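You operate a simulated robot arm through the tools that you are given. There is no shell and no other tool. Be economical: measure what you need, move in short steps, check, and stop when the job is done.

You run a simulated two-armed robot. Do the job below in one go: nothing can be reset, and whatever is moved stays where it is left.

JOB
Put one of the bearings from the top of the parts mat in the green bin on the top of the pouch bench. Turn the vice height knob to 2. Turn the doser flow knob to 2. Put the seal labelled "26" from the steel stand on top of the box there and the seal that says "92" on top of the green lens. Any order will do. Set down upright: seal.
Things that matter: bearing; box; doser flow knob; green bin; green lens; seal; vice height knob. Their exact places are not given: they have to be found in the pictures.

It is judged by the outcome, as a careful person would: the job done as asked, and still so three seconds after it is handed in. It fails if anything else is knocked over, pushed out of place, dropped, spilled or broken. Lids that push on must go on centred and level and be pressed home; caps that screw on are set level and turned clockwise until they are tight.

ROBOT AND FRAMES
Two 7-joint arms with three-finger grippers on one trunk, on a base that drives. Base frame: it is fixed to the floor where the robot stands at the start and does not move with it; the origin is under the middle of the robot, x ahead of it, y to its left, z up. Units: mm, rad, N and s.
The left shoulder is at the start at [70, 146, 1162], the right one opposite. With the tool pointing down near the work surface each hand reaches from about 100 to 620 mm from the robot's upright axis, wherever it stands, measured 20 degrees to its own side. Places, roughly: bearing [750, -250, 750]; box [3750, -10250, 750]; doser flow knob [-100, 5400, 900]; green bin (15x20x9 cm) [1000, 900, 800]; green lens (7x7x6 cm) [4100, -10100, 600]; seal [4000, -10250, 750]; vice height knob [100, 4800, 900]. Payload 2.2 kg a hand.
Tool frame (each hand has its own): the origin (TCP) lies between the finger pads and is the grasp point; the fingertips stand 28 mm ahead of it; z points along the fingers, y is the line along which they close. The gripper opens to 102 mm. The gripper's body begins 71 mm behind the TCP.
Orientation is that of the tool frame in the base frame, as a unit quaternion [w, x, y, z]. With the fingers straight down and closing along the base's y, the tool's x points along the base's -x, its y along +y and its z along -z.

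CONTROLS
- The arms move only by the tool play_rows. It takes "left_commands", "right_commands" or both (then of equal length, played together; a hand with none holds still); each is text: rows parted by semicolons, each of 6 numbers parted by spaces: the shift along the tool's x, y, z in mm, then the turn, a rotation vector about the tool's x, y, z in rad. In form: tx ty tz ax ay az; .... A call has 1 to 20 rows; each row shifts and turns the commanded pose from where the row before left it, along the tool's axes as they then stand. "left_grip" and "right_grip" are, for a hand that has rows, the gripper command, from -1 (shut) to 1 (fully open), values between in proportion, set as the call begins (left out, the last holds). Each row takes 0.2 s and may step no farther than 50 mm and 0.15 rad from the row before; otherwise, or with a gripper value out of range, the whole call is refused. Where a pose cannot be reached the arm comes as near as it can. A force on the tool above 40 N (or 10 N above the force at the start of the call, whichever is more), or a blocked arm, ends the call early, and 0.2 s more pass. Each finger halts on what it meets, pressing with about 42 N; the grip force reading is that of the motor and also rises with nothing between the fingers. The clock runs only during rows and for 0.2 s after the last one: add rows that do not move to give the fingers time. It gives the time, the measured TCP pose, the force on the tool (base axes), the opening and the grip force at its end, in the units of the frame above (readings bear some noise), with the torque about the TCP (base axes, N m) and any sound that the robot's microphone picked up.
- Cameras (640 x 400 px; columns grow to the right, rows downward): "scene" is now at [133.4, -26.3, 1389.2]; the picture's right is [-0.32, -0.95, 0.00], its down [-0.55, 0.19, -0.81] and it looks along [0.77, -0.26, -0.59] (base axes); focal length 275 px, centre (320, 200). "left" rides on the left gripper at [72, 38, -86] in its tool frame; the picture's right is [-0.46, 0.89, 0.00], its down [-0.60, -0.32, -0.73] and it looks along [-0.65, -0.34, 0.68] (tool axes); focal length 256 px, centre (320, 200). "right" rides on the right gripper at [69, 44, -86] in its tool frame; the picture's right is [-0.53, 0.85, 0.00], its down [-0.58, -0.36, -0.73] and it looks along [-0.62, -0.39, 0.68] (tool axes); focal length 256 px, centre (320, 200).
- camera(camera): a new picture of that camera. It takes no simulated time.
- slide_trunk(by): slides the trunk up (or, below 0, down) by that many mm; the arms and the scene camera ride with it, the base frame stays. It gives what a move gives, with no picture.
- roll_base(legs): drives the robot by 1 to 6 legs, each [ahead, left, turn to the left] in mm, mm and rad, along the robot's own axes; the way and the turn of a leg run together, so that a leg with both is an arc; at most 1500 mm and 3.142 rad a leg. The arms and the cameras ride along, it lands a little off, and it stops where it bumps. It gives what a move gives.
- aim_head(pan, tilt): turns the head with the scene camera to pan (to the left, within 1.501 rad either way) and tilt (down, from -0.506 to 1.204), counted from straight ahead of the robot. It gives what a move gives.
- pixel_to_xyz(camera, pixels): for up to 12 pixels [column, row] of the newest picture of that camera ("zoom" is the newest enlarged one), the place [x, y, z] in the base frame of the surface seen there, good to about 2 mm. It takes no simulated time.
- inspect(camera, box): a new picture of the part [left, top, right, bottom] of that camera's present view, enlarged. It takes no simulated time.
- hand_in(): hands the job in; it is judged then, once.

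Keep the steps short. Do not move on a guess: measure, check each grasp and each placing, and mend mistakes. In all there are 110 turns and 100 pictures (those below and enlarged ones count). Leave the grippers open and the arms clear of the work at the hand-in unless told otherwise, and finish with a single line.

The tools are called after "Emit:" as a command line: name --argument value ..., lists and objects as JSON in quotes. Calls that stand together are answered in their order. play_rows: Moves the arms, as the interface text tells. Its arguments: {"type":"object","properties":{"left_commands":{"type":"string"},"left_grip":{"type":"number"},"right_commands":{"type":"string"},"right_grip":{"type":"number"}},"required":[]} The other tools are called the same way: slide_trunk (by) slides the trunk up or down; roll_base (legs) drives the base; aim_head (pan, tilt) turns the head that bears the scene camera; camera (camera) takes a picture; pixel_to_xyz (camera, pixels) gives the place of the surface under pixels of a picture; inspect (camera, box) takes an enlarged picture of a part of a camera's view; hand_in () hands the job in.

At the start:

```text
time: 0.0
left_position: [477.2, 17.9, 1185.8]
left_tcp_rot: [0.0, 0.0, 1.0, 0.0]
left_force: [-0.1, -0.5, -0.1]
left_wrist_torque: [-0.02, 0.01, -0.03]
left_grip_width: 101.9
left_grasp_force: 0.0
right_position: [351.8, -322.5, 1009.5]
right_tcp_rot: [0.0, 0.0, 1.0, 0.001]
right_force: [0.3, -0.5, 1.0]
right_wrist_torque: [0.02, 0.01, 0.02]
right_grip_width: 102.2
right_grasp_force: 0.1
trunk travel left (down, up): [-700.0, 240.0]
robot x, y, heading: [-0.5, -0.3, 0.003]
head pan, tilt: [-0.328, 0.627]
```

scene: 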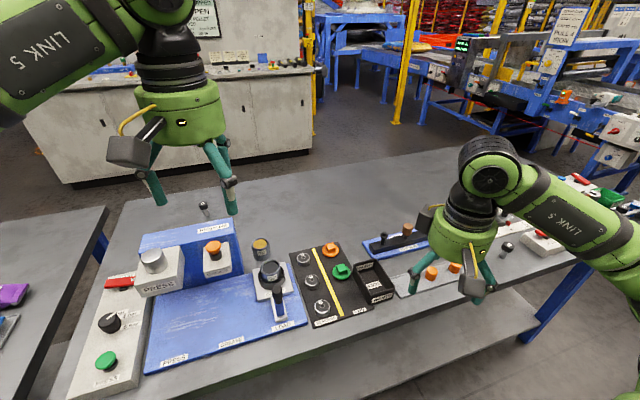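
right: 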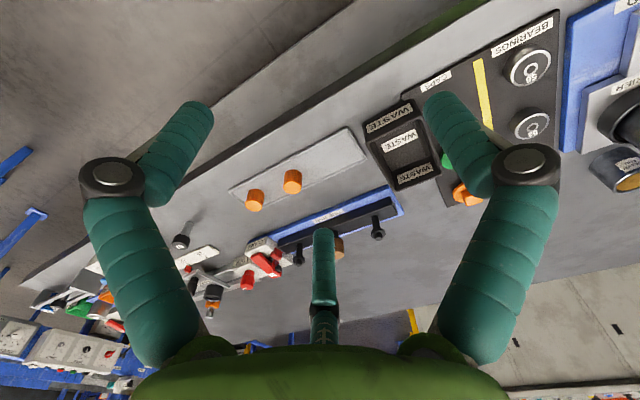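
left: 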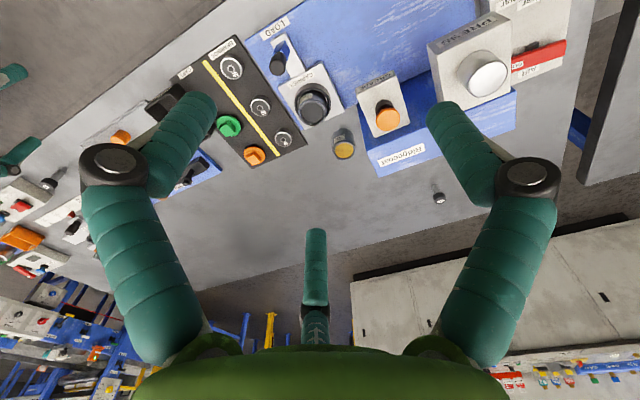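

I see the dark parts mat around pixel (330,280) with bearings. I'll enlarge it.

Emit:
inspect --camera "scene" --box '[240, 220, 440, 345]'

Emit:
pixel_to_xyz --camera "scene" --pixels '[[304, 257], [311, 282], [321, 306], [330, 249], [341, 270], [300, 300], [345, 300]]'

```text
3.20 times, centred on (340, 282) of scene
```

zoom: 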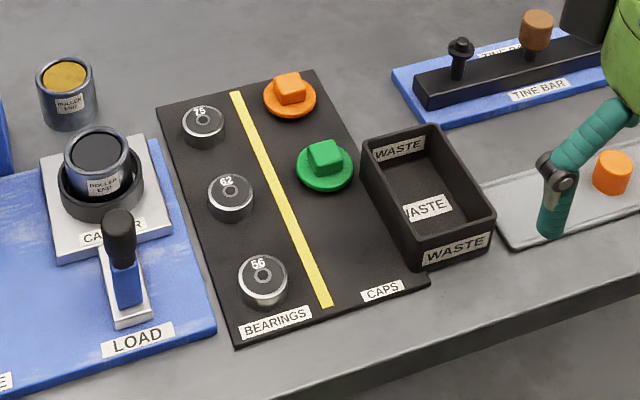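

```text
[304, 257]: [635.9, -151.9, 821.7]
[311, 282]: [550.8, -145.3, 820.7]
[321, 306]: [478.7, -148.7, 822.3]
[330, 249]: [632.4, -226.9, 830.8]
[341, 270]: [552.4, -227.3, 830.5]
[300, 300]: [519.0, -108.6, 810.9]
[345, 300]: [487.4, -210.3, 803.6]
```

Emit:
pixel_to_xyz --camera "zoom" --pixels '[[262, 272], [241, 278], [286, 274], [263, 257], [263, 292], [300, 290], [225, 300], [120, 215], [122, 262], [440, 215]]'

```text
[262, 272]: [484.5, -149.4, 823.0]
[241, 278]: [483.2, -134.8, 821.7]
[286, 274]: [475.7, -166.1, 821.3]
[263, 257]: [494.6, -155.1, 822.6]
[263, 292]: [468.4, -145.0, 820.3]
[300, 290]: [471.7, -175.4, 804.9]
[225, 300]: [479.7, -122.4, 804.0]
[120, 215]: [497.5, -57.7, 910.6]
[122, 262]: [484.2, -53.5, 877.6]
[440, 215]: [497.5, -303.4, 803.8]
```

Bearing "56" is centred at about (481, -150), top 822, mat 804. I'll move the right hand above it and shift the left hand a bit away.

Emit:
play_rows --right_commands "-25.8 34.5 0 0 0 0;-25.8 34.5 0 0 0 0;-25.8 34.5 0 0 0 0;-25.8 34.5 0 0 0 0;-26 34.5 0 0 0 0;0 0 45 0 0 0;0 0 45 0 0 0;0 0 0 0 0 0" --left_commands "0 25 0 0 0 0;0 25 0 0 0 0;0 25 0 0 0 0;0 25 0 0 0 0;0 25 0 0 0 0;0 0 0 0 0 0;0 0 0 0 0 0;0 0 0 0 0 0" --right_grip 0.3

Emit:
camera --camera "right"

```text
time: 1.8
left_position: [476.8, 143.7, 1186.4]
left_tcp_rot: [0.0, 0.0, 1.0, 0.0]
left_force: [0.2, -0.1, -0.8]
left_wrist_torque: [0.02, 0.0, -0.01]
left_grip_width: 102.2
left_grasp_force: 0.1
right_position: [481.7, -149.0, 920.2]
right_tcp_rot: [0.0, -0.001, 1.0, 0.0]
right_force: [0.4, 0.4, -0.4]
right_wrist_torque: [-0.04, -0.01, 0.01]
right_grip_width: 66.4
right_grasp_force: 0.0
trunk travel left (down, up): [-700.0, 240.0]
robot x, y, heading: [-1.3, -1.3, -0.003]
head pan, tilt: [-0.328, 0.627]
```

```text
95 pictures are left
```

right: 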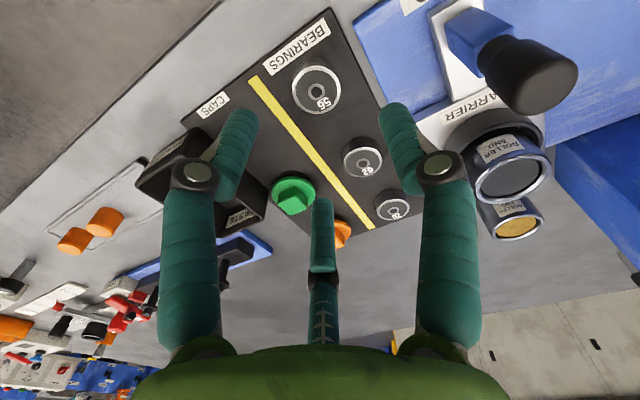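

A third teal thing shows at (322,240). I'll measure it and the bearing with this camera.

Emit:
pixel_to_xyz --camera "right" --pixels '[[322, 205], [322, 240], [320, 290], [238, 120], [393, 110], [316, 68], [316, 112], [293, 90], [341, 90]]'

```text
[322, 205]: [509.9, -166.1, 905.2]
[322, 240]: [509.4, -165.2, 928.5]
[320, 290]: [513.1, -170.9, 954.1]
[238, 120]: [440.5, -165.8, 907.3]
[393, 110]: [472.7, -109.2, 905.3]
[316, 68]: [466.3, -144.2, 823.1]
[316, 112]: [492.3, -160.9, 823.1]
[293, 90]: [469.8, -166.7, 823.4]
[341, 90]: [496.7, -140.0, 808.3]
```

The hand shows three fingers radially about the tool axis; a round bearing suits either way. Bearing centre about (480,-151). I'll narrow slightly and descend to z 836.

Emit:
play_rows --right_commands "1 -1.5 0 0 0 0;0 0 40 0 0 0;0 0 30 0 0 0;0 0 14 0 0 0;0 0 0 0 0 0" --right_grip 0.1

Emit:
camera --camera "right"

```text
time: 3.0
left_position: [475.4, 142.2, 1188.0]
left_tcp_rot: [0.001, 0.0, 1.0, 0.0]
left_force: [-0.2, 0.2, 0.6]
left_wrist_torque: [0.01, 0.05, 0.0]
left_grip_width: 101.8
left_grasp_force: 0.0
right_position: [479.8, -151.1, 837.3]
right_tcp_rot: [0.003, 0.0, 1.0, 0.001]
right_force: [0.4, 1.6, 11.8]
right_wrist_torque: [0.51, 0.0, 0.01]
right_grip_width: 59.6
right_grasp_force: 1.8
trunk travel left (down, up): [-700.0, 240.0]
robot x, y, heading: [2.3, -2.6, 0.0]
head pan, tilt: [-0.328, 0.627]
```

```text
94 pictures are left
```

right: 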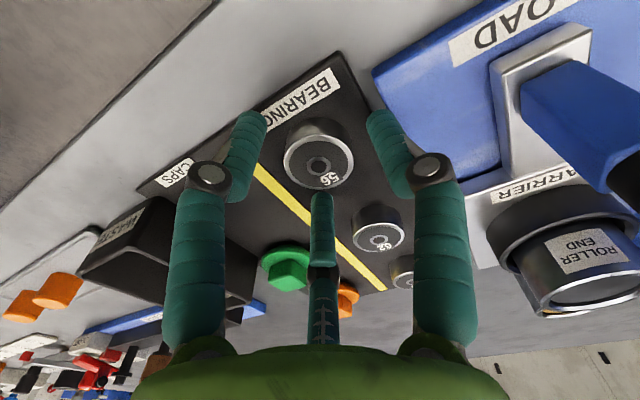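

Force 11.8 N with torque: the +y fingertip rests on the blue plate edge (z 811). I'll rise, narrow the fingers, go down again and close.

Emit:
play_rows --right_commands "0 0 -8 0 0 0;0 0 0 0 0 0;0 0 7 0 0 0;0 0 0 0 0 0" --right_grip -0.12

Emit:
play_rows --right_commands "0 0 0 0 0 0;0 0 0 0 0 0;0 0 0 0 0 0" --right_grip -1

Emit:
camera --camera "right"

```text
time: 4.0
left_position: [476.4, 142.2, 1187.7]
left_tcp_rot: [0.0, 0.001, 1.0, -0.001]
left_force: [-1.0, 0.3, -0.6]
left_wrist_torque: [0.03, -0.01, -0.04]
left_grip_width: 102.1
left_grasp_force: 0.1
right_position: [479.2, -150.6, 835.4]
right_tcp_rot: [0.001, 0.0, 1.0, 0.0]
right_force: [0.4, -0.6, 0.3]
right_wrist_torque: [0.02, 0.0, -0.01]
right_grip_width: 44.7
right_grasp_force: 0.1
trunk travel left (down, up): [-700.0, 240.0]
robot x, y, heading: [-1.2, -0.2, -0.001]
head pan, tilt: [-0.328, 0.627]
```

```text
time: 4.8
left_position: [476.1, 141.2, 1186.4]
left_tcp_rot: [-0.001, 0.0, 1.0, -0.001]
left_force: [0.0, 0.0, 0.1]
left_wrist_torque: [0.01, -0.01, -0.01]
left_grip_width: 102.0
left_grasp_force: 0.0
right_position: [478.8, -150.9, 836.5]
right_tcp_rot: [0.0, 0.001, 1.0, 0.001]
right_force: [-0.4, -0.5, 0.3]
right_wrist_torque: [0.0, -0.02, 0.03]
right_grip_width: 34.1
right_grasp_force: 41.9
trunk travel left (down, up): [-700.0, 240.0]
robot x, y, heading: [0.4, -0.2, 0.0]
head pan, tilt: [-0.328, 0.627]
```

```text
93 pictures are left
```

right: 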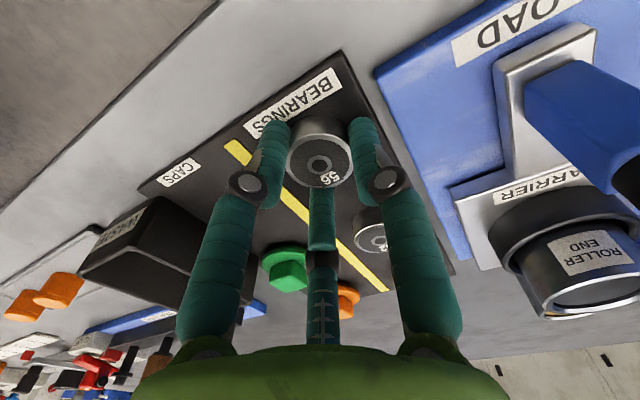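

Held: opening 34.1 at 42 N. Lift straight up.

Emit:
play_rows --right_commands "0 0 -30 0 0 0;0 0 -45 0 0 0;0 0 -45 0 0 0;0 0 -45 0 0 0;0 0 -45 0 0 0"

Emit:
aim_head --pan 0.75 --tilt 0.6

Emit:
camera --camera "scene"

Emit:
camera --camera "right"

```text
time: 6.0
left_position: [476.4, 142.3, 1186.4]
left_tcp_rot: [0.0, 0.0, 1.0, 0.0]
left_force: [-0.1, 0.4, -0.8]
left_wrist_torque: [-0.04, 0.02, -0.02]
left_grip_width: 102.0
left_grasp_force: 0.0
right_position: [477.9, -149.1, 1047.3]
right_tcp_rot: [0.001, 0.0, 1.0, -0.001]
right_force: [0.3, -0.7, 0.3]
right_wrist_torque: [0.0, 0.01, -0.02]
right_grip_width: 34.0
right_grasp_force: 41.6
trunk travel left (down, up): [-700.0, 240.0]
robot x, y, heading: [0.6, 0.9, 0.003]
head pan, tilt: [-0.328, 0.627]
```

```text
time: 7.3
left_position: [476.6, 141.8, 1186.6]
left_tcp_rot: [0.0, 0.0, 1.0, -0.001]
left_force: [0.6, -0.8, 0.3]
left_wrist_torque: [0.05, -0.02, 0.02]
left_grip_width: 102.1
left_grasp_force: 0.1
right_position: [481.0, -149.8, 1046.4]
right_tcp_rot: [0.0, 0.0, 1.0, 0.0]
right_force: [0.2, -0.3, -0.3]
right_wrist_torque: [0.02, 0.03, -0.02]
right_grip_width: 34.1
right_grasp_force: 42.0
trunk travel left (down, up): [-700.0, 240.0]
robot x, y, heading: [-1.7, 3.8, -0.001]
head pan, tilt: [0.75, 0.6]
```

```text
92 pictures are left
```

scene: 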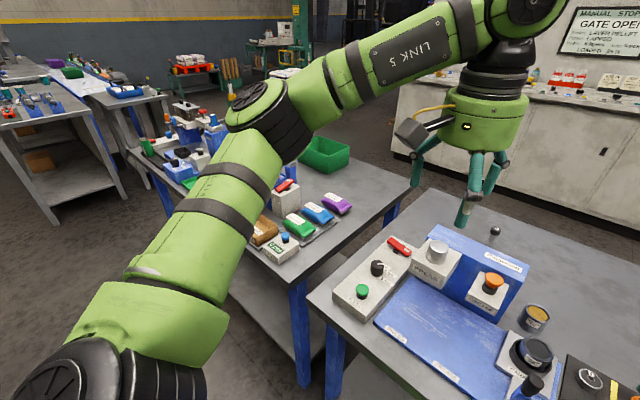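

```text
91 pictures are left
```

right: 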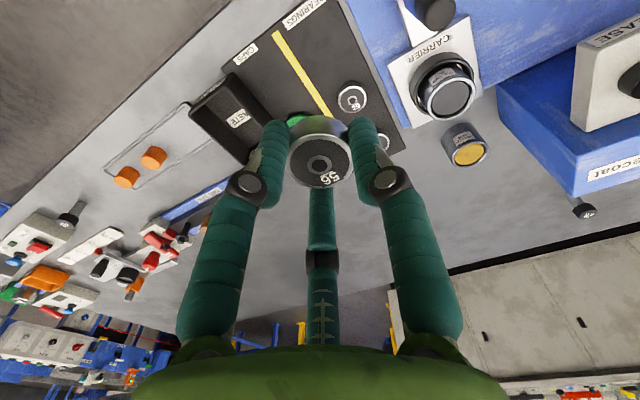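

Held. The green bin is at (325,155). Measuring it and the bench.

Emit:
pixel_to_xyz --camera "scene" --pixels '[[325, 163], [302, 160], [350, 142], [333, 174], [313, 134], [410, 182], [300, 280], [335, 305], [325, 215], [285, 245], [345, 165], [200, 110]]'

```text
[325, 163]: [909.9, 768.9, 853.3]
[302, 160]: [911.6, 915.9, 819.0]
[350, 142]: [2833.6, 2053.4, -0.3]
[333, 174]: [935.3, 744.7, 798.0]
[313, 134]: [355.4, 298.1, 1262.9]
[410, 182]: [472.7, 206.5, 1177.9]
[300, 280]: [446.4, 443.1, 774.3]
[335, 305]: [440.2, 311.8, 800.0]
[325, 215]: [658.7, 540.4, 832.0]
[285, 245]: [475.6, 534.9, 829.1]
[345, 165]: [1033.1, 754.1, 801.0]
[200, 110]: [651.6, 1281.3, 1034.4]
```

Bin needs another stance, since it lies deep on the pouch bench. Surveying: look further left and right.

Emit:
aim_head --pan 0.3 --tilt 0.25

Emit:
camera --camera "scene"

Emit:
pixel_to_xyz --camera "scene" --pixels '[[330, 330], [200, 250], [450, 250], [100, 280], [400, 280], [300, 280], [180, 300], [220, 220]]'

Emit:
aim_head --pan 1.4 --tilt 0.4

Emit:
camera --camera "scene"

Emit:
pixel_to_xyz --camera "scene" --pixels '[[330, 300], [200, 250], [500, 250], [450, 170], [400, 280], [300, 200], [550, 200], [220, 150], [100, 200], [600, 300]]'

```text
time: 8.2
left_position: [476.9, 141.1, 1186.7]
left_tcp_rot: [0.0, 0.001, 1.0, 0.0]
left_force: [0.2, 0.4, -0.4]
left_wrist_torque: [0.02, 0.0, 0.0]
left_grip_width: 102.3
left_grasp_force: 0.1
right_position: [478.4, -150.6, 1046.2]
right_tcp_rot: [0.0, 0.0, 1.0, 0.0]
right_force: [0.5, -0.4, -0.3]
right_wrist_torque: [-0.01, 0.0, 0.01]
right_grip_width: 34.2
right_grasp_force: 42.6
trunk travel left (down, up): [-700.0, 240.0]
robot x, y, heading: [1.7, 1.4, -0.001]
head pan, tilt: [0.3, 0.25]
```

```text
90 pictures are left
```

scene: 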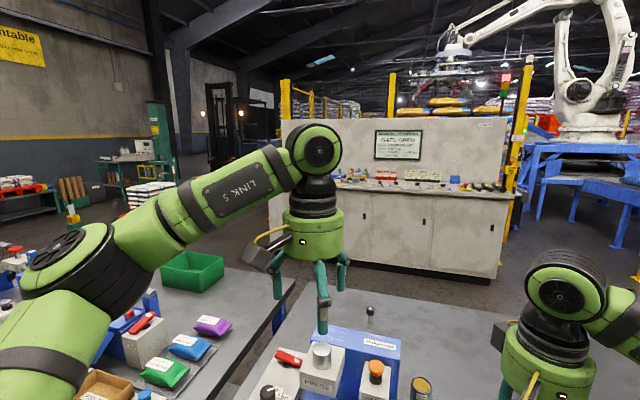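

```text
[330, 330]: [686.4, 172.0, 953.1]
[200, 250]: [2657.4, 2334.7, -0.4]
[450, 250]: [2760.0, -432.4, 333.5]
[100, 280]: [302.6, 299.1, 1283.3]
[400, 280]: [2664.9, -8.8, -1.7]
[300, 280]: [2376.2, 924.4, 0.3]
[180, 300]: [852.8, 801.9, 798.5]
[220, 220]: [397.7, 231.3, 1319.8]
```

```text
time: 9.6
left_position: [477.6, 142.1, 1186.3]
left_tcp_rot: [0.0, -0.001, 1.0, 0.0]
left_force: [-0.1, -0.1, 0.5]
left_wrist_torque: [0.02, -0.01, -0.01]
left_grip_width: 102.1
left_grasp_force: 0.1
right_position: [479.0, -149.8, 1045.9]
right_tcp_rot: [0.0, 0.0, 1.0, 0.0]
right_force: [-1.0, 0.1, -1.0]
right_wrist_torque: [-0.06, 0.02, -0.01]
right_grip_width: 33.9
right_grasp_force: 42.3
trunk travel left (down, up): [-700.0, 240.0]
robot x, y, heading: [1.4, 2.0, -0.004]
head pan, tilt: [1.4, 0.4]
```

```text
89 pictures are left
```

scene: 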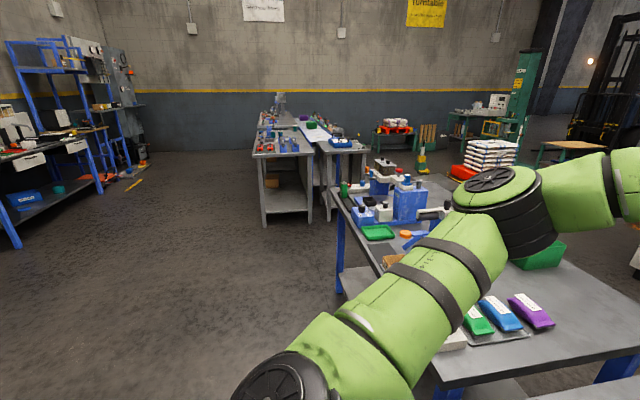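

```text
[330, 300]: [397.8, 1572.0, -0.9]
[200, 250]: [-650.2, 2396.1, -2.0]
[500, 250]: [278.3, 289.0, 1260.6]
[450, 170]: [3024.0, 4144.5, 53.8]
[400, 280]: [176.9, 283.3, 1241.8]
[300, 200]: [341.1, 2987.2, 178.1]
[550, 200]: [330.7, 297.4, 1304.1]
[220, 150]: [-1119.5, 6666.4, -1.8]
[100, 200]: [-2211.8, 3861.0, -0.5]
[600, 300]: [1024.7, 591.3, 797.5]
```

Measuring bench ends and the gap to the next benches.

Emit:
inspect --camera "scene" --box '[240, 90, 600, 315]'

Emit:
pixel_to_xyz --camera "scene" --pixels '[[336, 187], [365, 250], [357, 182], [440, 176], [255, 155], [310, 155], [326, 152], [368, 149], [340, 210], [328, 218], [265, 225], [430, 385]]'

```text
1.78 times, centred on (420, 202) of scene
```

zoom: 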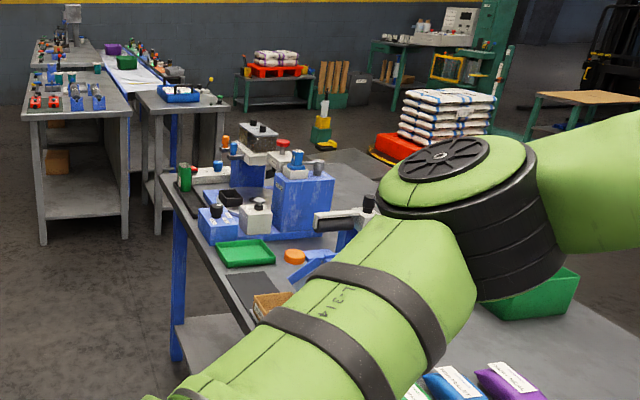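

```text
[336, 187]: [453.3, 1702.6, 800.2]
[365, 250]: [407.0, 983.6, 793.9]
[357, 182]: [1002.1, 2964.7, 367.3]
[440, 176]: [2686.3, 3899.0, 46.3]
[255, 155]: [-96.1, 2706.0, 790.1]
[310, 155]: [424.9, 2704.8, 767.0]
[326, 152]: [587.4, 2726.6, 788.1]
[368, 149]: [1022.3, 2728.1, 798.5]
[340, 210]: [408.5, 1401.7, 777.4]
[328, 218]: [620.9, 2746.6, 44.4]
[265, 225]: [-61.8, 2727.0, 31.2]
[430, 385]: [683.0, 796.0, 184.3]
```

Gap between benches y 1720–2700, so I can go through at y≈2210 to the rear. Raise the trunk and drive left first.

Emit:
slide_trunk --by 200

Emit:
roll_base --legs '[[0, 1110, 0], [0, 1090, 0]]'

Emit:
aim_head --pan -0.3 --tilt 0.7

Emit:
camera --camera "scene"

```text
time: 11.7
left_position: [476.5, 142.8, 1386.4]
left_tcp_rot: [0.0, 0.0, 1.0, -0.001]
left_force: [0.1, 0.3, -0.4]
left_wrist_torque: [-0.03, -0.02, -0.03]
left_grip_width: 102.2
left_grasp_force: 0.1
right_position: [478.4, -149.7, 1245.3]
right_tcp_rot: [0.0, 0.0, 1.0, 0.0]
right_force: [-0.5, -0.1, 0.0]
right_wrist_torque: [-0.01, -0.03, -0.04]
right_grip_width: 34.1
right_grasp_force: 41.8
trunk travel left (down, up): [-900.0, 40.0]
robot x, y, heading: [-1.4, 1.7, -0.003]
head pan, tilt: [1.4, 0.4]
```

```text
time: 22.6
left_position: [474.6, 2341.4, 1385.9]
left_tcp_rot: [0.0, 0.001, 1.0, 0.0]
left_force: [0.9, -1.2, 0.0]
left_wrist_torque: [0.02, 0.01, -0.03]
left_grip_width: 101.9
left_grasp_force: 0.0
right_position: [477.0, 2049.2, 1245.5]
right_tcp_rot: [0.001, 0.0, 1.0, -0.001]
right_force: [-0.1, -0.3, -0.4]
right_wrist_torque: [0.02, 0.0, 0.01]
right_grip_width: 33.9
right_grasp_force: 42.3
trunk travel left (down, up): [-900.0, 40.0]
robot x, y, heading: [-0.1, 2199.0, -0.0]
head pan, tilt: [1.4, 0.4]
```

```text
time: 24.3
left_position: [475.8, 2341.9, 1386.7]
left_tcp_rot: [0.0, 0.0, 1.0, 0.0]
left_force: [-0.1, -1.0, -0.1]
left_wrist_torque: [0.0, 0.02, -0.02]
left_grip_width: 101.8
left_grasp_force: 0.1
right_position: [477.1, 2050.5, 1247.4]
right_tcp_rot: [0.0, 0.0, 1.0, 0.0]
right_force: [0.2, 0.0, -1.2]
right_wrist_torque: [0.0, 0.0, 0.01]
right_grip_width: 34.0
right_grasp_force: 42.3
trunk travel left (down, up): [-900.0, 40.0]
robot x, y, heading: [1.1, 2200.1, 0.001]
head pan, tilt: [-0.3, 0.7]
```

```text
87 pictures are left
```

scene: 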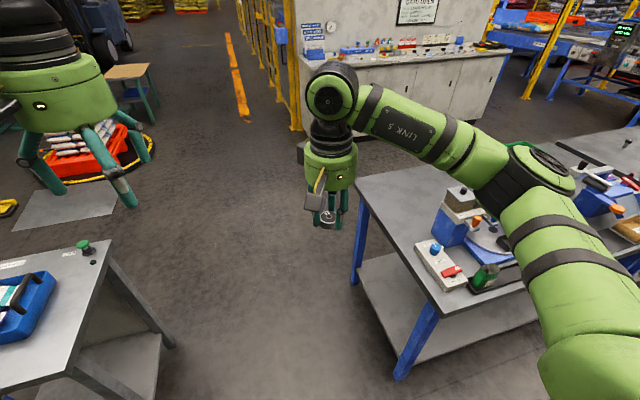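

Emit:
pixel_to_xyz --camera "scene" --pixels '[[358, 180], [440, 318], [105, 240], [160, 345], [110, 200], [350, 280], [230, 250], [290, 130], [400, 375], [95, 250]]'

```text
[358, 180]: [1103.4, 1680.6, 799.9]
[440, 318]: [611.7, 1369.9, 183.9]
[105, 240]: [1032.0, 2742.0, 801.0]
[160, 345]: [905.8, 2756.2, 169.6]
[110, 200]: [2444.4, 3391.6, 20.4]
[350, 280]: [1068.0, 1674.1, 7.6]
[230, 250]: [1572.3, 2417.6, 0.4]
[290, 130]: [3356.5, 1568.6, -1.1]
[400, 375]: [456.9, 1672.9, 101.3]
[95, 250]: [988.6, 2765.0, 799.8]
```

Drive through the gap to x≈1700, turn to face -x, then slide along the bench rear to y≈860.

Emit:
roll_base --legs '[[1250, 10, 0], [450, 0, 0], [0, 0, 1.571], [0, 0, 1.571], [0, 1350, 0]]'

Emit:
aim_head --pan 0 --tilt 0.8

Emit:
camera --camera "scene"

```text
time: 47.0
left_position: [1250.8, 707.1, 1386.5]
left_tcp_rot: [0.0, 1.0, 0.011, 0.001]
left_force: [-1.3, 0.7, -1.0]
left_wrist_torque: [0.0, 0.02, -0.01]
left_grip_width: 101.9
left_grasp_force: 0.1
right_position: [1242.2, 997.9, 1245.2]
right_tcp_rot: [0.001, 1.0, 0.01, 0.0]
right_force: [-0.2, -0.1, -1.0]
right_wrist_torque: [-0.01, -0.01, -0.01]
right_grip_width: 34.2
right_grasp_force: 41.9
trunk travel left (down, up): [-900.0, 40.0]
robot x, y, heading: [1723.8, 859.4, -3.117]
head pan, tilt: [-0.3, 0.7]
```

```text
time: 47.8
left_position: [1250.3, 705.6, 1386.3]
left_tcp_rot: [-0.001, 1.0, 0.01, 0.0]
left_force: [0.3, -0.1, 0.1]
left_wrist_torque: [0.0, 0.02, 0.01]
left_grip_width: 101.7
left_grasp_force: 0.1
right_position: [1242.6, 996.9, 1245.8]
right_tcp_rot: [0.0, 1.0, 0.011, 0.001]
right_force: [0.4, -0.1, -1.1]
right_wrist_torque: [-0.01, 0.0, -0.03]
right_grip_width: 34.3
right_grasp_force: 41.4
trunk travel left (down, up): [-900.0, 40.0]
robot x, y, heading: [1723.0, 857.9, -3.124]
head pan, tilt: [0.0, 0.799]
```

```text
86 pictures are left
```

scene: 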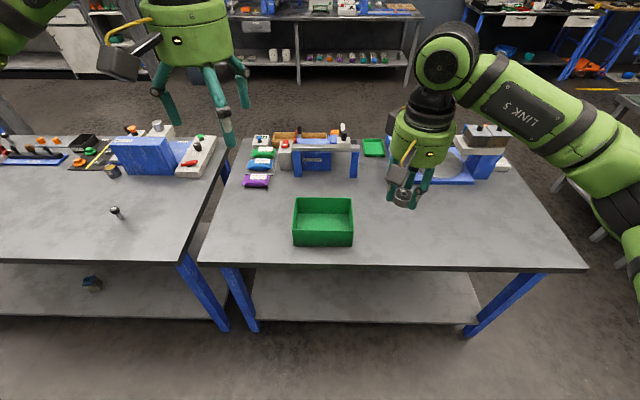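

Emit:
pixel_to_xyz --camera "scene" --pixels '[[295, 200], [351, 200], [353, 234], [294, 234], [323, 224], [323, 265], [352, 245], [323, 215]]'

```text
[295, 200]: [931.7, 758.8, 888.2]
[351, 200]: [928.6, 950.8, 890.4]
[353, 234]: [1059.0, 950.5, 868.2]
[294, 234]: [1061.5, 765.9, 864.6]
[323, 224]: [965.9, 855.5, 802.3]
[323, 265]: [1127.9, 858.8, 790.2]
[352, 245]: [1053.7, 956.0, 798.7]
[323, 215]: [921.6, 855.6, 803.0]
```

Bin centre ≈ (991,855), floor 803, rim 890. Drive in a bit.

Emit:
roll_base --legs '[[155, 140, -0.018]]'

```text
time: 49.5
left_position: [1097.8, 575.3, 1389.3]
left_tcp_rot: [0.0, 1.0, -0.001, -0.002]
left_force: [-0.2, 1.2, 0.6]
left_wrist_torque: [-0.03, 0.02, 0.01]
left_grip_width: 101.8
left_grasp_force: 0.2
right_position: [1095.2, 868.1, 1247.3]
right_tcp_rot: [0.0, 1.0, -0.001, -0.002]
right_force: [1.3, 0.7, 0.2]
right_wrist_torque: [-0.04, 0.05, 0.0]
right_grip_width: 34.1
right_grasp_force: 41.6
trunk travel left (down, up): [-900.0, 40.0]
robot x, y, heading: [1572.5, 717.1, -3.133]
head pan, tilt: [0.0, 0.799]
```

Emit:
play_rows --right_commands "-35 5 0 0 0 0;-35 4 0 0 0 0;-34 4 0 0 0 0;0 0 0 0 0 0"

Emit:
slide_trunk --by -200

Emit:
camera --camera "right"

```text
time: 50.5
left_position: [1094.9, 573.3, 1385.3]
left_tcp_rot: [0.0, 1.0, 0.0, 0.0]
left_force: [0.0, 0.0, -0.4]
left_wrist_torque: [0.02, -0.01, 0.02]
left_grip_width: 101.9
left_grasp_force: 0.0
right_position: [987.9, 852.2, 1246.5]
right_tcp_rot: [0.0, 1.0, 0.001, 0.0]
right_force: [-0.5, -0.2, -0.6]
right_wrist_torque: [0.01, 0.02, 0.02]
right_grip_width: 34.2
right_grasp_force: 41.9
trunk travel left (down, up): [-900.0, 40.0]
robot x, y, heading: [1572.3, 719.7, -3.14]
head pan, tilt: [0.0, 0.799]
```

```text
time: 52.6
left_position: [1095.8, 572.8, 1186.9]
left_tcp_rot: [0.0, 1.0, 0.0, 0.0]
left_force: [0.0, 0.2, -0.2]
left_wrist_torque: [0.0, 0.02, 0.0]
left_grip_width: 101.8
left_grasp_force: 0.0
right_position: [988.0, 852.9, 1045.5]
right_tcp_rot: [0.0, 1.0, 0.0, 0.0]
right_force: [0.3, -0.1, -0.2]
right_wrist_torque: [0.0, -0.02, 0.0]
right_grip_width: 33.9
right_grasp_force: 41.6
trunk travel left (down, up): [-700.0, 240.0]
robot x, y, heading: [1572.9, 716.6, -3.137]
head pan, tilt: [0.0, 0.799]
```

```text
85 pictures are left
```

right: 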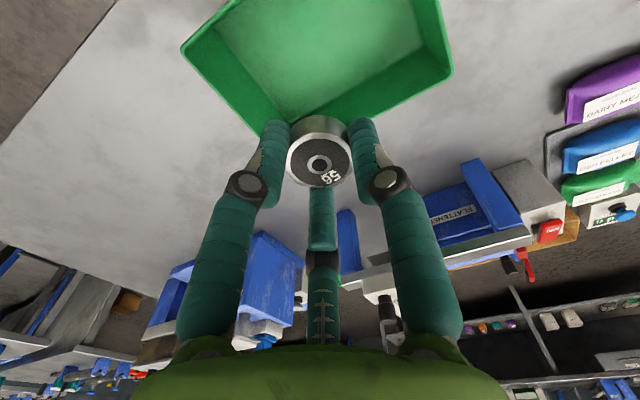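

Emit:
play_rows --right_commands "0 0 45 0 0 0;0 0 45 0 0 0;0 0 30 0 0 0;0 0 0 0 0 0"

Emit:
camera --camera "right"

```text
time: 53.6
left_position: [1093.8, 572.8, 1187.6]
left_tcp_rot: [0.0, 1.0, 0.0, 0.0]
left_force: [-0.5, 0.3, -0.6]
left_wrist_torque: [0.02, -0.06, -0.01]
left_grip_width: 102.2
left_grasp_force: 0.1
right_position: [986.2, 853.8, 925.8]
right_tcp_rot: [0.0, 1.0, 0.001, 0.0]
right_force: [0.2, -0.6, -0.8]
right_wrist_torque: [-0.02, -0.02, -0.02]
right_grip_width: 34.1
right_grasp_force: 42.3
trunk travel left (down, up): [-700.0, 240.0]
robot x, y, heading: [1573.4, 716.9, -3.141]
head pan, tilt: [0.0, 0.799]
```

```text
84 pictures are left
```

right: 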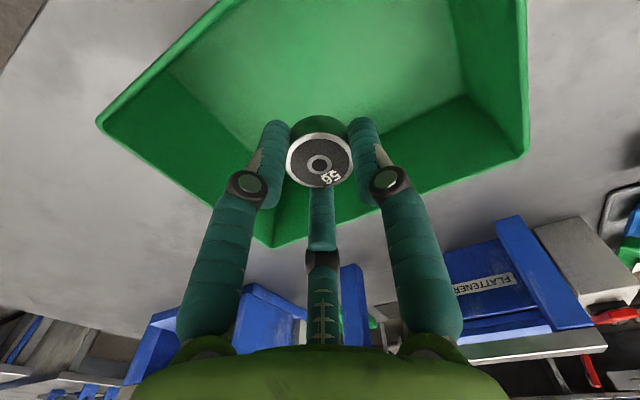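

Emit:
play_rows --right_commands "2 0 40 0 0 0;0 0 30 0 0 0;0 0 15 0 0 0;0 0 0 0 0 0"

Emit:
camera --camera "right"

```text
time: 54.6
left_position: [1094.6, 572.8, 1186.8]
left_tcp_rot: [0.0, 1.0, 0.0, -0.001]
left_force: [0.1, 0.3, -0.7]
left_wrist_torque: [-0.01, 0.0, 0.02]
left_grip_width: 102.0
left_grasp_force: 0.0
right_position: [990.0, 852.6, 840.5]
right_tcp_rot: [0.0, 1.0, 0.0, 0.0]
right_force: [0.3, 0.8, -0.3]
right_wrist_torque: [-0.01, 0.0, 0.02]
right_grip_width: 33.9
right_grasp_force: 41.6
trunk travel left (down, up): [-700.0, 240.0]
robot x, y, heading: [1570.8, 715.4, -3.143]
head pan, tilt: [0.0, 0.799]
```

```text
83 pictures are left
```

right: 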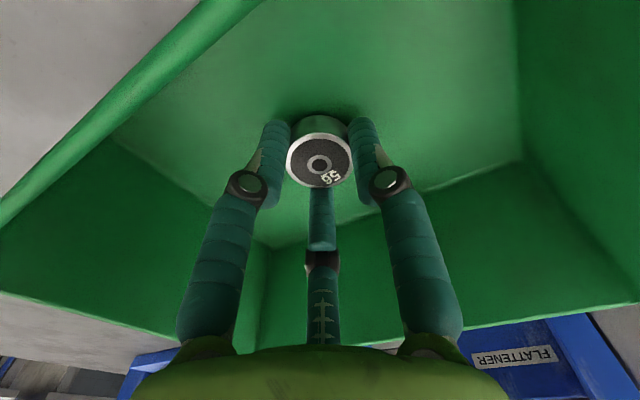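

Lower till contact, then open and rise.

Emit:
play_rows --right_commands "0 0 4 0 0 0;0 0 1 0 0 0;0 0 0 0 0 0"

Emit:
play_rows --right_commands "0 0 0 0 0 0;0 0 0 0 0 0;0 0 -40 0 0 0;0 0 -45 0 0 0;0 0 -45 0 0 0;0 0 -45 0 0 0" --right_grip 0.2

Emit:
camera --camera "right"

```text
time: 55.5
left_position: [1094.4, 573.4, 1186.5]
left_tcp_rot: [0.0, 1.0, 0.001, 0.001]
left_force: [0.1, -0.6, 0.4]
left_wrist_torque: [0.0, -0.03, 0.0]
left_grip_width: 102.5
left_grasp_force: 0.0
right_position: [989.6, 851.2, 835.6]
right_tcp_rot: [0.0, 1.0, 0.0, 0.0]
right_force: [0.5, 0.0, -0.5]
right_wrist_torque: [0.01, 0.01, 0.0]
right_grip_width: 34.1
right_grasp_force: 41.8
trunk travel left (down, up): [-700.0, 240.0]
robot x, y, heading: [1573.3, 715.9, -3.138]
head pan, tilt: [0.0, 0.799]
```

```text
time: 56.9
left_position: [1096.0, 572.0, 1186.9]
left_tcp_rot: [0.0, 1.0, 0.0, -0.002]
left_force: [0.6, -0.6, 0.5]
left_wrist_torque: [0.03, 0.05, -0.01]
left_grip_width: 101.9
left_grasp_force: 0.1
right_position: [991.1, 850.7, 1012.5]
right_tcp_rot: [-0.001, 1.0, 0.001, 0.001]
right_force: [-0.7, 0.5, -0.5]
right_wrist_torque: [-0.02, 0.01, 0.0]
right_grip_width: 61.3
right_grasp_force: 0.0
trunk travel left (down, up): [-700.0, 240.0]
robot x, y, heading: [1568.4, 713.6, -3.138]
head pan, tilt: [0.0, 0.799]
```

```text
82 pictures are left
```

right: 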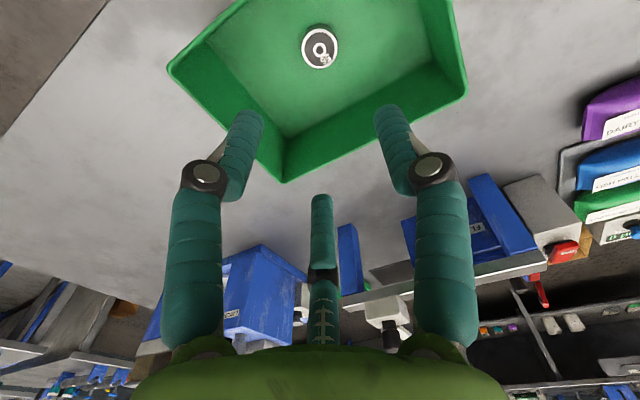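

Bearing lies in the bin. Raise the trunk, pull the right hand back, drive back through the gap and to the vice bench's aisle.

Emit:
slide_trunk --by 200

Emit:
play_rows --right_commands "45 0 0 0 0 0;45 0 0 0 0 0;45 0 0 0 0 0;0 0 0 0 0 0"

Emit:
roll_base --legs '[[-160, 0, 0], [0, -1490, 0], [1450, 0, 0], [850, 0, 0], [0, 0, 1.571], [0, 0, 1.571]]'

```text
time: 59.0
left_position: [1095.0, 573.6, 1387.0]
left_tcp_rot: [0.0, 1.0, 0.0, 0.0]
left_force: [0.2, -0.4, -0.6]
left_wrist_torque: [-0.04, -0.01, -0.03]
left_grip_width: 101.7
left_grasp_force: 0.1
right_position: [989.7, 851.9, 1210.2]
right_tcp_rot: [0.0, 1.0, 0.0, 0.001]
right_force: [-1.2, -0.1, -0.7]
right_wrist_torque: [-0.01, 0.05, -0.05]
right_grip_width: 61.2
right_grasp_force: 0.2
trunk travel left (down, up): [-900.0, 40.0]
robot x, y, heading: [1569.4, 716.6, -3.143]
head pan, tilt: [0.0, 0.799]
```

```text
time: 60.0
left_position: [1094.9, 573.2, 1386.4]
left_tcp_rot: [-0.001, 1.0, 0.0, 0.0]
left_force: [-0.3, 0.5, 0.3]
left_wrist_torque: [-0.02, -0.02, 0.02]
left_grip_width: 101.7
left_grasp_force: 0.1
right_position: [1125.1, 852.1, 1211.2]
right_tcp_rot: [0.0, 1.0, 0.0, 0.001]
right_force: [0.0, -0.1, 0.0]
right_wrist_torque: [-0.02, -0.02, -0.01]
right_grip_width: 61.1
right_grasp_force: 0.1
trunk travel left (down, up): [-900.0, 40.0]
robot x, y, heading: [1571.2, 717.9, -3.141]
head pan, tilt: [0.0, 0.799]
```

```text
time: 86.8
left_position: [-79.8, 2291.4, 1385.1]
left_tcp_rot: [0.0, -0.002, 1.0, 0.0]
left_force: [0.3, -0.6, 0.4]
left_wrist_torque: [-0.04, 0.03, 0.04]
left_grip_width: 101.8
left_grasp_force: 0.0
right_position: [-109.3, 2013.2, 1211.4]
right_tcp_rot: [0.0, -0.002, 1.0, 0.0]
right_force: [-0.7, 0.2, 0.2]
right_wrist_torque: [-0.02, 0.01, -0.02]
right_grip_width: 61.3
right_grasp_force: 0.1
trunk travel left (down, up): [-900.0, 40.0]
robot x, y, heading: [-558.1, 2149.5, 0.005]
head pan, tilt: [0.0, 0.799]
```

Emit:
roll_base --legs '[[-120, 1300, 0], [0, 1300, 0]]'

Emit:
aim_head --pan 0.15 --tilt 0.6

Emit:
camera --camera "scene"

```text
time: 99.5
left_position: [-231.0, 4895.1, 1386.5]
left_tcp_rot: [0.0, -0.009, 1.0, 0.0]
left_force: [0.6, -0.4, 0.6]
left_wrist_torque: [0.0, 0.01, -0.01]
left_grip_width: 101.9
left_grasp_force: 0.0
right_position: [-255.7, 4618.2, 1211.9]
right_tcp_rot: [0.001, -0.009, 1.0, 0.0]
right_force: [0.7, -0.3, -0.1]
right_wrist_torque: [-0.01, -0.01, 0.03]
right_grip_width: 60.9
right_grasp_force: 0.0
trunk travel left (down, up): [-900.0, 40.0]
robot x, y, heading: [-707.5, 4742.1, 0.02]
head pan, tilt: [0.0, 0.799]
```

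```text
time: 100.2
left_position: [-232.4, 4897.4, 1386.9]
left_tcp_rot: [-0.001, -0.009, 1.0, 0.0]
left_force: [0.0, -0.4, 0.5]
left_wrist_torque: [-0.02, -0.02, -0.01]
left_grip_width: 102.0
left_grasp_force: 0.1
right_position: [-256.8, 4618.6, 1211.9]
right_tcp_rot: [0.0, -0.009, 1.0, 0.0]
right_force: [-0.6, -0.2, -0.4]
right_wrist_torque: [0.01, -0.02, -0.02]
right_grip_width: 61.5
right_grasp_force: 0.0
trunk travel left (down, up): [-900.0, 40.0]
robot x, y, heading: [-705.5, 4746.5, 0.013]
head pan, tilt: [0.15, 0.6]
```

```text
81 pictures are left
```

scene: 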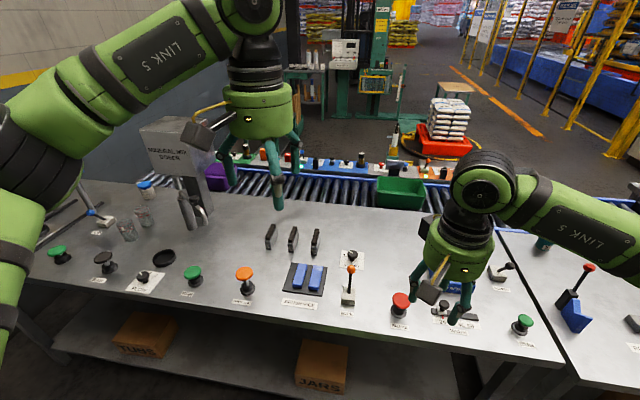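

Emit:
inspect --camera "scene" --box '[300, 230, 560, 350]'

Emit:
inspect --camera "scene" --box '[30, 100, 330, 320]'

```text
2.46 times, centred on (430, 290) of scene
```

zoom: 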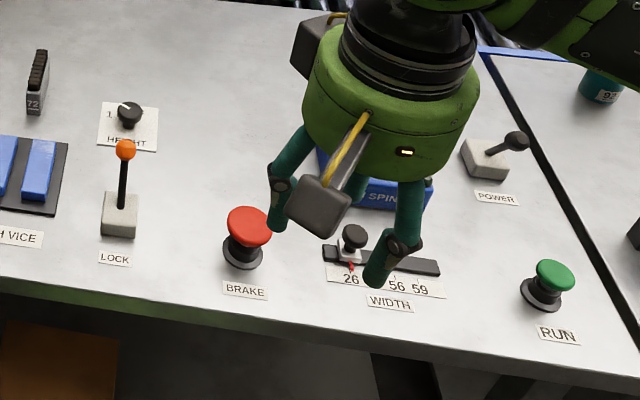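

```text
1.82 times, centred on (180, 210) of scene
```

zoom: 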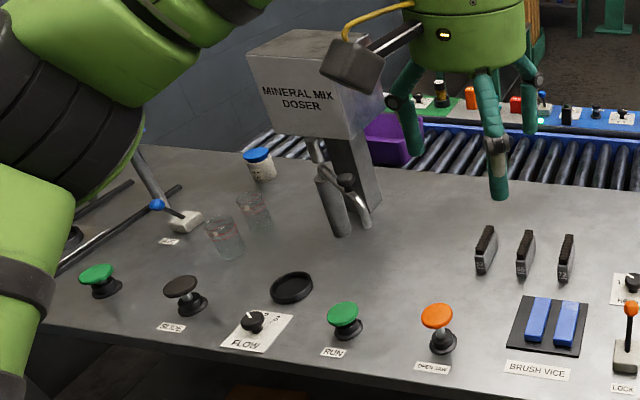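

HEIGHT knob at scene (352,254) next to LOCK lever; FLOW knob at (143,278). Measuring.

Emit:
pixel_to_xyz --camera "scene" --pixels '[[352, 254], [350, 268], [342, 262], [143, 274], [143, 288], [351, 270], [348, 295], [193, 272], [107, 262], [165, 257], [300, 278], [320, 242]]'

```text
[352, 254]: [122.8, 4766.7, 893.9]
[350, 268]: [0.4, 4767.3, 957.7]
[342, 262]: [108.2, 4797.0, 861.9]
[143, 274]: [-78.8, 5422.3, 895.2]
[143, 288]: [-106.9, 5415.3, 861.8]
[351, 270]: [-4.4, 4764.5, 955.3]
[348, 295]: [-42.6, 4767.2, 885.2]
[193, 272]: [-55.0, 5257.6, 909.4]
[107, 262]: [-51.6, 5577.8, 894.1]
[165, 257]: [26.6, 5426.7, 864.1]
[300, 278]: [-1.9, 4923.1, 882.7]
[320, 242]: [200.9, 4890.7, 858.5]
```

Emit:
pixel_to_xyz --camera "scene" --pixels '[[300, 330], [400, 345], [200, 312], [250, 325]]'

Emit:
roll_base --legs '[[0, 180, -0.013], [200, 0, 0]]'

Emit:
aim_head --pan -0.3 --tilt 0.85

Emit:
camera --camera "scene"

```text
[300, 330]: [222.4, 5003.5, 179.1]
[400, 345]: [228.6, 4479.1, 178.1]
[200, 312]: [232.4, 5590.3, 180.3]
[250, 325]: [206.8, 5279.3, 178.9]
```

```text
time: 102.9
left_position: [-39.8, 5072.7, 1388.9]
left_tcp_rot: [0.003, -0.002, 1.0, 0.0]
left_force: [-0.2, -0.1, -0.1]
left_wrist_torque: [0.02, -0.07, 0.01]
left_grip_width: 101.9
left_grasp_force: 0.0
right_position: [-66.0, 4793.8, 1212.8]
right_tcp_rot: [0.001, -0.003, 1.0, 0.0]
right_force: [0.7, 0.6, -0.1]
right_wrist_torque: [0.01, -0.01, 0.03]
right_grip_width: 61.4
right_grasp_force: 0.0
trunk travel left (down, up): [-900.0, 40.0]
robot x, y, heading: [-507.6, 4927.3, 0.012]
head pan, tilt: [0.15, 0.6]
```

```text
time: 103.8
left_position: [-33.2, 5074.0, 1385.8]
left_tcp_rot: [0.0, -0.003, 1.0, 0.0]
left_force: [0.8, 0.4, 0.1]
left_wrist_torque: [0.06, 0.04, 0.0]
left_grip_width: 102.1
left_grasp_force: 0.1
right_position: [-60.5, 4794.5, 1210.6]
right_tcp_rot: [0.0, -0.003, 1.0, 0.0]
right_force: [1.0, 0.2, -0.4]
right_wrist_torque: [0.0, 0.04, 0.0]
right_grip_width: 61.3
right_grasp_force: 0.1
trunk travel left (down, up): [-900.0, 40.0]
robot x, y, heading: [-508.5, 4927.2, 0.007]
head pan, tilt: [-0.3, 0.85]
```

```text
78 pictures are left
```

scene: 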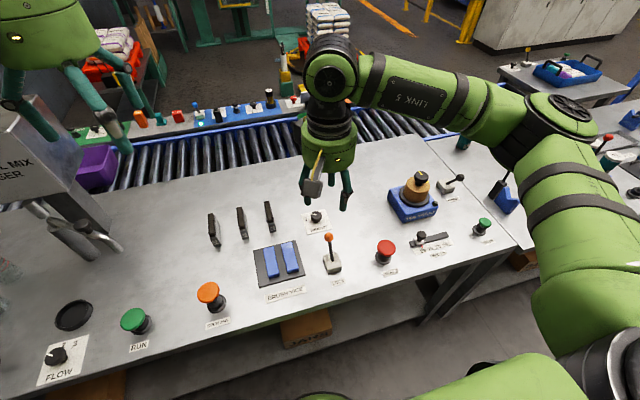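

Emit:
inspect --camera "scene" --box '[290, 195, 350, 240]'

Emit:
pixel_to_xyz --camera "zoom" --pixels '[[275, 205], [250, 215], [310, 215], [240, 260], [200, 300], [350, 300]]'

Emit:
pixel_to_xyz --camera "scene" --pixels '[[230, 330], [420, 270], [329, 240], [329, 265]]'

```text
8.89 times, centred on (320, 218) of scene
```

zoom: 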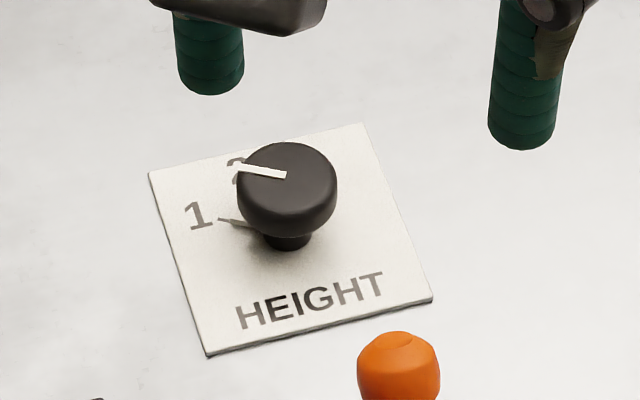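

```text
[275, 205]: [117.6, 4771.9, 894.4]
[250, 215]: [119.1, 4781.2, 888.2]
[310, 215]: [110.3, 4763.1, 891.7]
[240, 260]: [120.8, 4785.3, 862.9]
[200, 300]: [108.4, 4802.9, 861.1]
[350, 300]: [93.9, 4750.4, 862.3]
```

```text
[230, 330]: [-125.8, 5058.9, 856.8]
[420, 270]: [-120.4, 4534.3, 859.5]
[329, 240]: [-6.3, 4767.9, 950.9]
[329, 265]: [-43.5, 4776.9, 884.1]
```

Drive 80 mm closer, then put the right hand high over the HEIGHT knob (118,4772).

Emit:
roll_base --legs '[[80, 0, -0.007]]'

```text
time: 104.9
left_position: [36.4, 5068.8, 1390.8]
left_tcp_rot: [0.005, 0.0, 1.0, 0.0]
left_force: [-0.2, -0.1, 0.8]
left_wrist_torque: [0.01, -0.12, 0.02]
left_grip_width: 101.9
left_grasp_force: 0.0
right_position: [7.4, 4791.5, 1214.9]
right_tcp_rot: [0.003, 0.0, 1.0, 0.0]
right_force: [-0.4, 0.4, 0.1]
right_wrist_torque: [0.0, -0.08, -0.02]
right_grip_width: 61.0
right_grasp_force: 0.0
trunk travel left (down, up): [-900.0, 40.0]
robot x, y, heading: [-427.9, 4927.0, 0.002]
head pan, tilt: [-0.3, 0.85]
```

Emit:
play_rows --right_commands "-35 -7 0 0 0 0;-35 -7 0 0 0 0;-35 -6 0 0 0 0;0 0 0 0 0 0"

Emit:
slide_trunk --by -160

Emit:
camera --camera "right"

Emit:
camera --camera "scene"

```text
time: 105.9
left_position: [46.6, 5070.3, 1386.4]
left_tcp_rot: [0.0, 0.001, 1.0, 0.0]
left_force: [-0.3, 0.3, -0.2]
left_wrist_torque: [0.0, 0.0, 0.02]
left_grip_width: 101.9
left_grasp_force: 0.2
right_position: [122.5, 4770.0, 1210.6]
right_tcp_rot: [-0.001, 0.0, 1.0, 0.0]
right_force: [0.0, -0.8, 0.9]
right_wrist_torque: [-0.01, 0.02, -0.01]
right_grip_width: 61.1
right_grasp_force: 0.1
trunk travel left (down, up): [-900.0, 40.0]
robot x, y, heading: [-426.2, 4926.5, 0.0]
head pan, tilt: [-0.3, 0.85]
```

```text
time: 107.7
left_position: [46.0, 5070.7, 1226.8]
left_tcp_rot: [0.0, 0.001, 1.0, 0.0]
left_force: [-0.6, 0.9, -0.3]
left_wrist_torque: [0.03, 0.01, 0.0]
left_grip_width: 101.9
left_grasp_force: 0.1
right_position: [120.2, 4769.5, 1050.9]
right_tcp_rot: [0.0, -0.001, 1.0, 0.0]
right_force: [-0.2, 0.0, 0.5]
right_wrist_torque: [0.0, 0.02, -0.03]
right_grip_width: 61.2
right_grasp_force: 0.0
trunk travel left (down, up): [-740.0, 200.0]
robot x, y, heading: [-431.0, 4927.5, -0.003]
head pan, tilt: [-0.3, 0.85]
```

```text
76 pictures are left
```

right: 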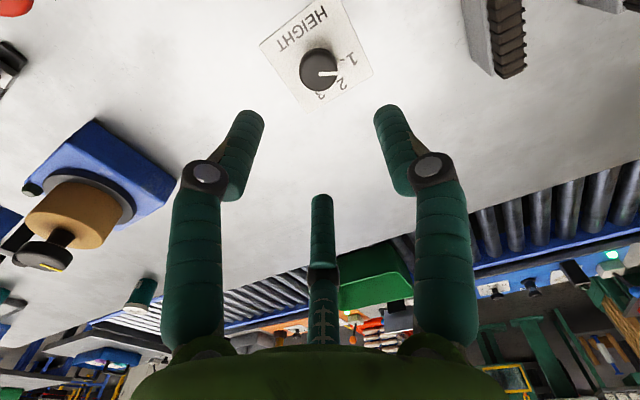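

```text
75 pictures are left
```

scene: 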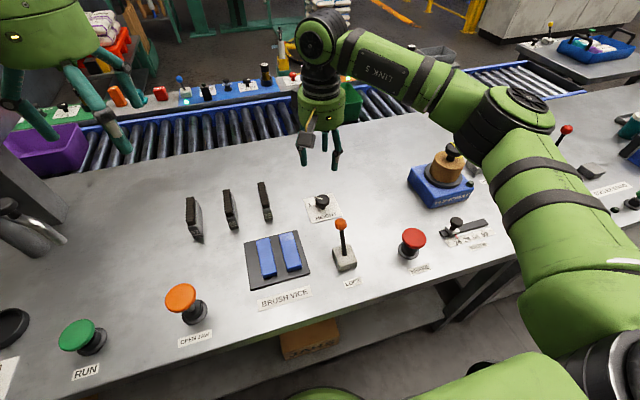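

Emit:
inspect --camera "right" --box '[250, 0, 390, 110]'

Emit:
pixel_to_xyz --camera "zoom" --pixels '[[315, 320], [345, 332], [385, 332], [310, 290], [310, 370], [270, 330], [470, 290], [410, 395], [320, 445], [430, 345], [320, 415]]'

```text
3.64 times, centred on (320, 55) of right
```

zoom: 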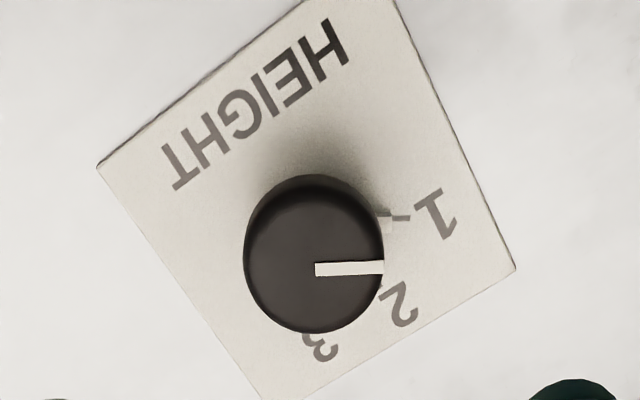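

```text
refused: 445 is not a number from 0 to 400
```

Emit:
pixel_to_xyz --camera "zoom" --pixels '[[320, 268], [350, 268], [380, 267], [318, 200], [318, 325], [255, 265], [436, 215], [402, 303], [320, 348], [400, 217], [382, 288]]'

```text
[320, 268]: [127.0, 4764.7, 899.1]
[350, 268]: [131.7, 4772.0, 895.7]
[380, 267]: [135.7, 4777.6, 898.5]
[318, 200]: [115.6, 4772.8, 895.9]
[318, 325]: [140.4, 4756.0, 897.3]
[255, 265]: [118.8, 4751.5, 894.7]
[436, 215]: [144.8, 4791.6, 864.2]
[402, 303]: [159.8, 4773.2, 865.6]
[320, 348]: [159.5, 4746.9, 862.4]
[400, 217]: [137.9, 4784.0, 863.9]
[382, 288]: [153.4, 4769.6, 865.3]
```

The dial: pointer now at 1 (angle ≈56–60°), 2 at ≈15°, so turn 45° clockwise from above. Knob centre (127.5,4764.5), top 897. Descend to TCP z≈908.

Emit:
play_rows --right_commands "-7.5 -5 0 0 0 0;0 0 45 0 0 0;0 0 45 0 0 0;0 0 30 0 0 0;0 0 0 0 0 0"

Emit:
camera --camera "right"

Emit:
pixel_to_xyz --camera "right" --pixels '[[320, 110], [300, 110], [340, 110], [320, 90], [320, 130]]'

```text
time: 108.9
left_position: [45.2, 5069.1, 1228.2]
left_tcp_rot: [0.001, 0.002, 1.0, 0.0]
left_force: [0.7, 0.4, 0.3]
left_wrist_torque: [0.03, -0.01, -0.01]
left_grip_width: 101.9
left_grasp_force: 0.0
right_position: [128.1, 4764.8, 931.0]
right_tcp_rot: [0.0, 0.0, 1.0, 0.0]
right_force: [-0.5, -0.2, -0.7]
right_wrist_torque: [0.02, -0.02, 0.0]
right_grip_width: 61.4
right_grasp_force: 0.1
trunk travel left (down, up): [-740.0, 200.0]
robot x, y, heading: [-430.6, 4926.3, 0.002]
head pan, tilt: [-0.3, 0.85]
```

```text
73 pictures are left
```

right: 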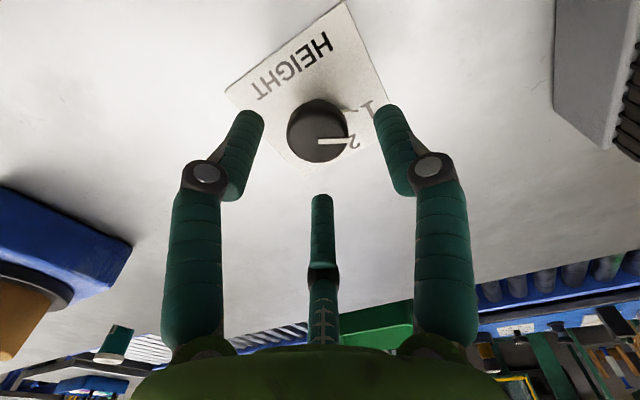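

```text
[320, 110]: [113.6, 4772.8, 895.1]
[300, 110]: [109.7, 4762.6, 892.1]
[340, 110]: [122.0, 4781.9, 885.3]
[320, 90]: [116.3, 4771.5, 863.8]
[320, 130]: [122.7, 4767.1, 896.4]
```

Emit:
pixel_to_xyz --camera "right" --pixels '[[318, 138], [318, 158], [291, 138], [344, 138], [318, 112], [318, 142]]'

```text
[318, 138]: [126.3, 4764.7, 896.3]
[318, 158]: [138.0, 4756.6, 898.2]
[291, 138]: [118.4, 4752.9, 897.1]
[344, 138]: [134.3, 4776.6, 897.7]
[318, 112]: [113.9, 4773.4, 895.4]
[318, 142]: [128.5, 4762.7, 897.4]
```

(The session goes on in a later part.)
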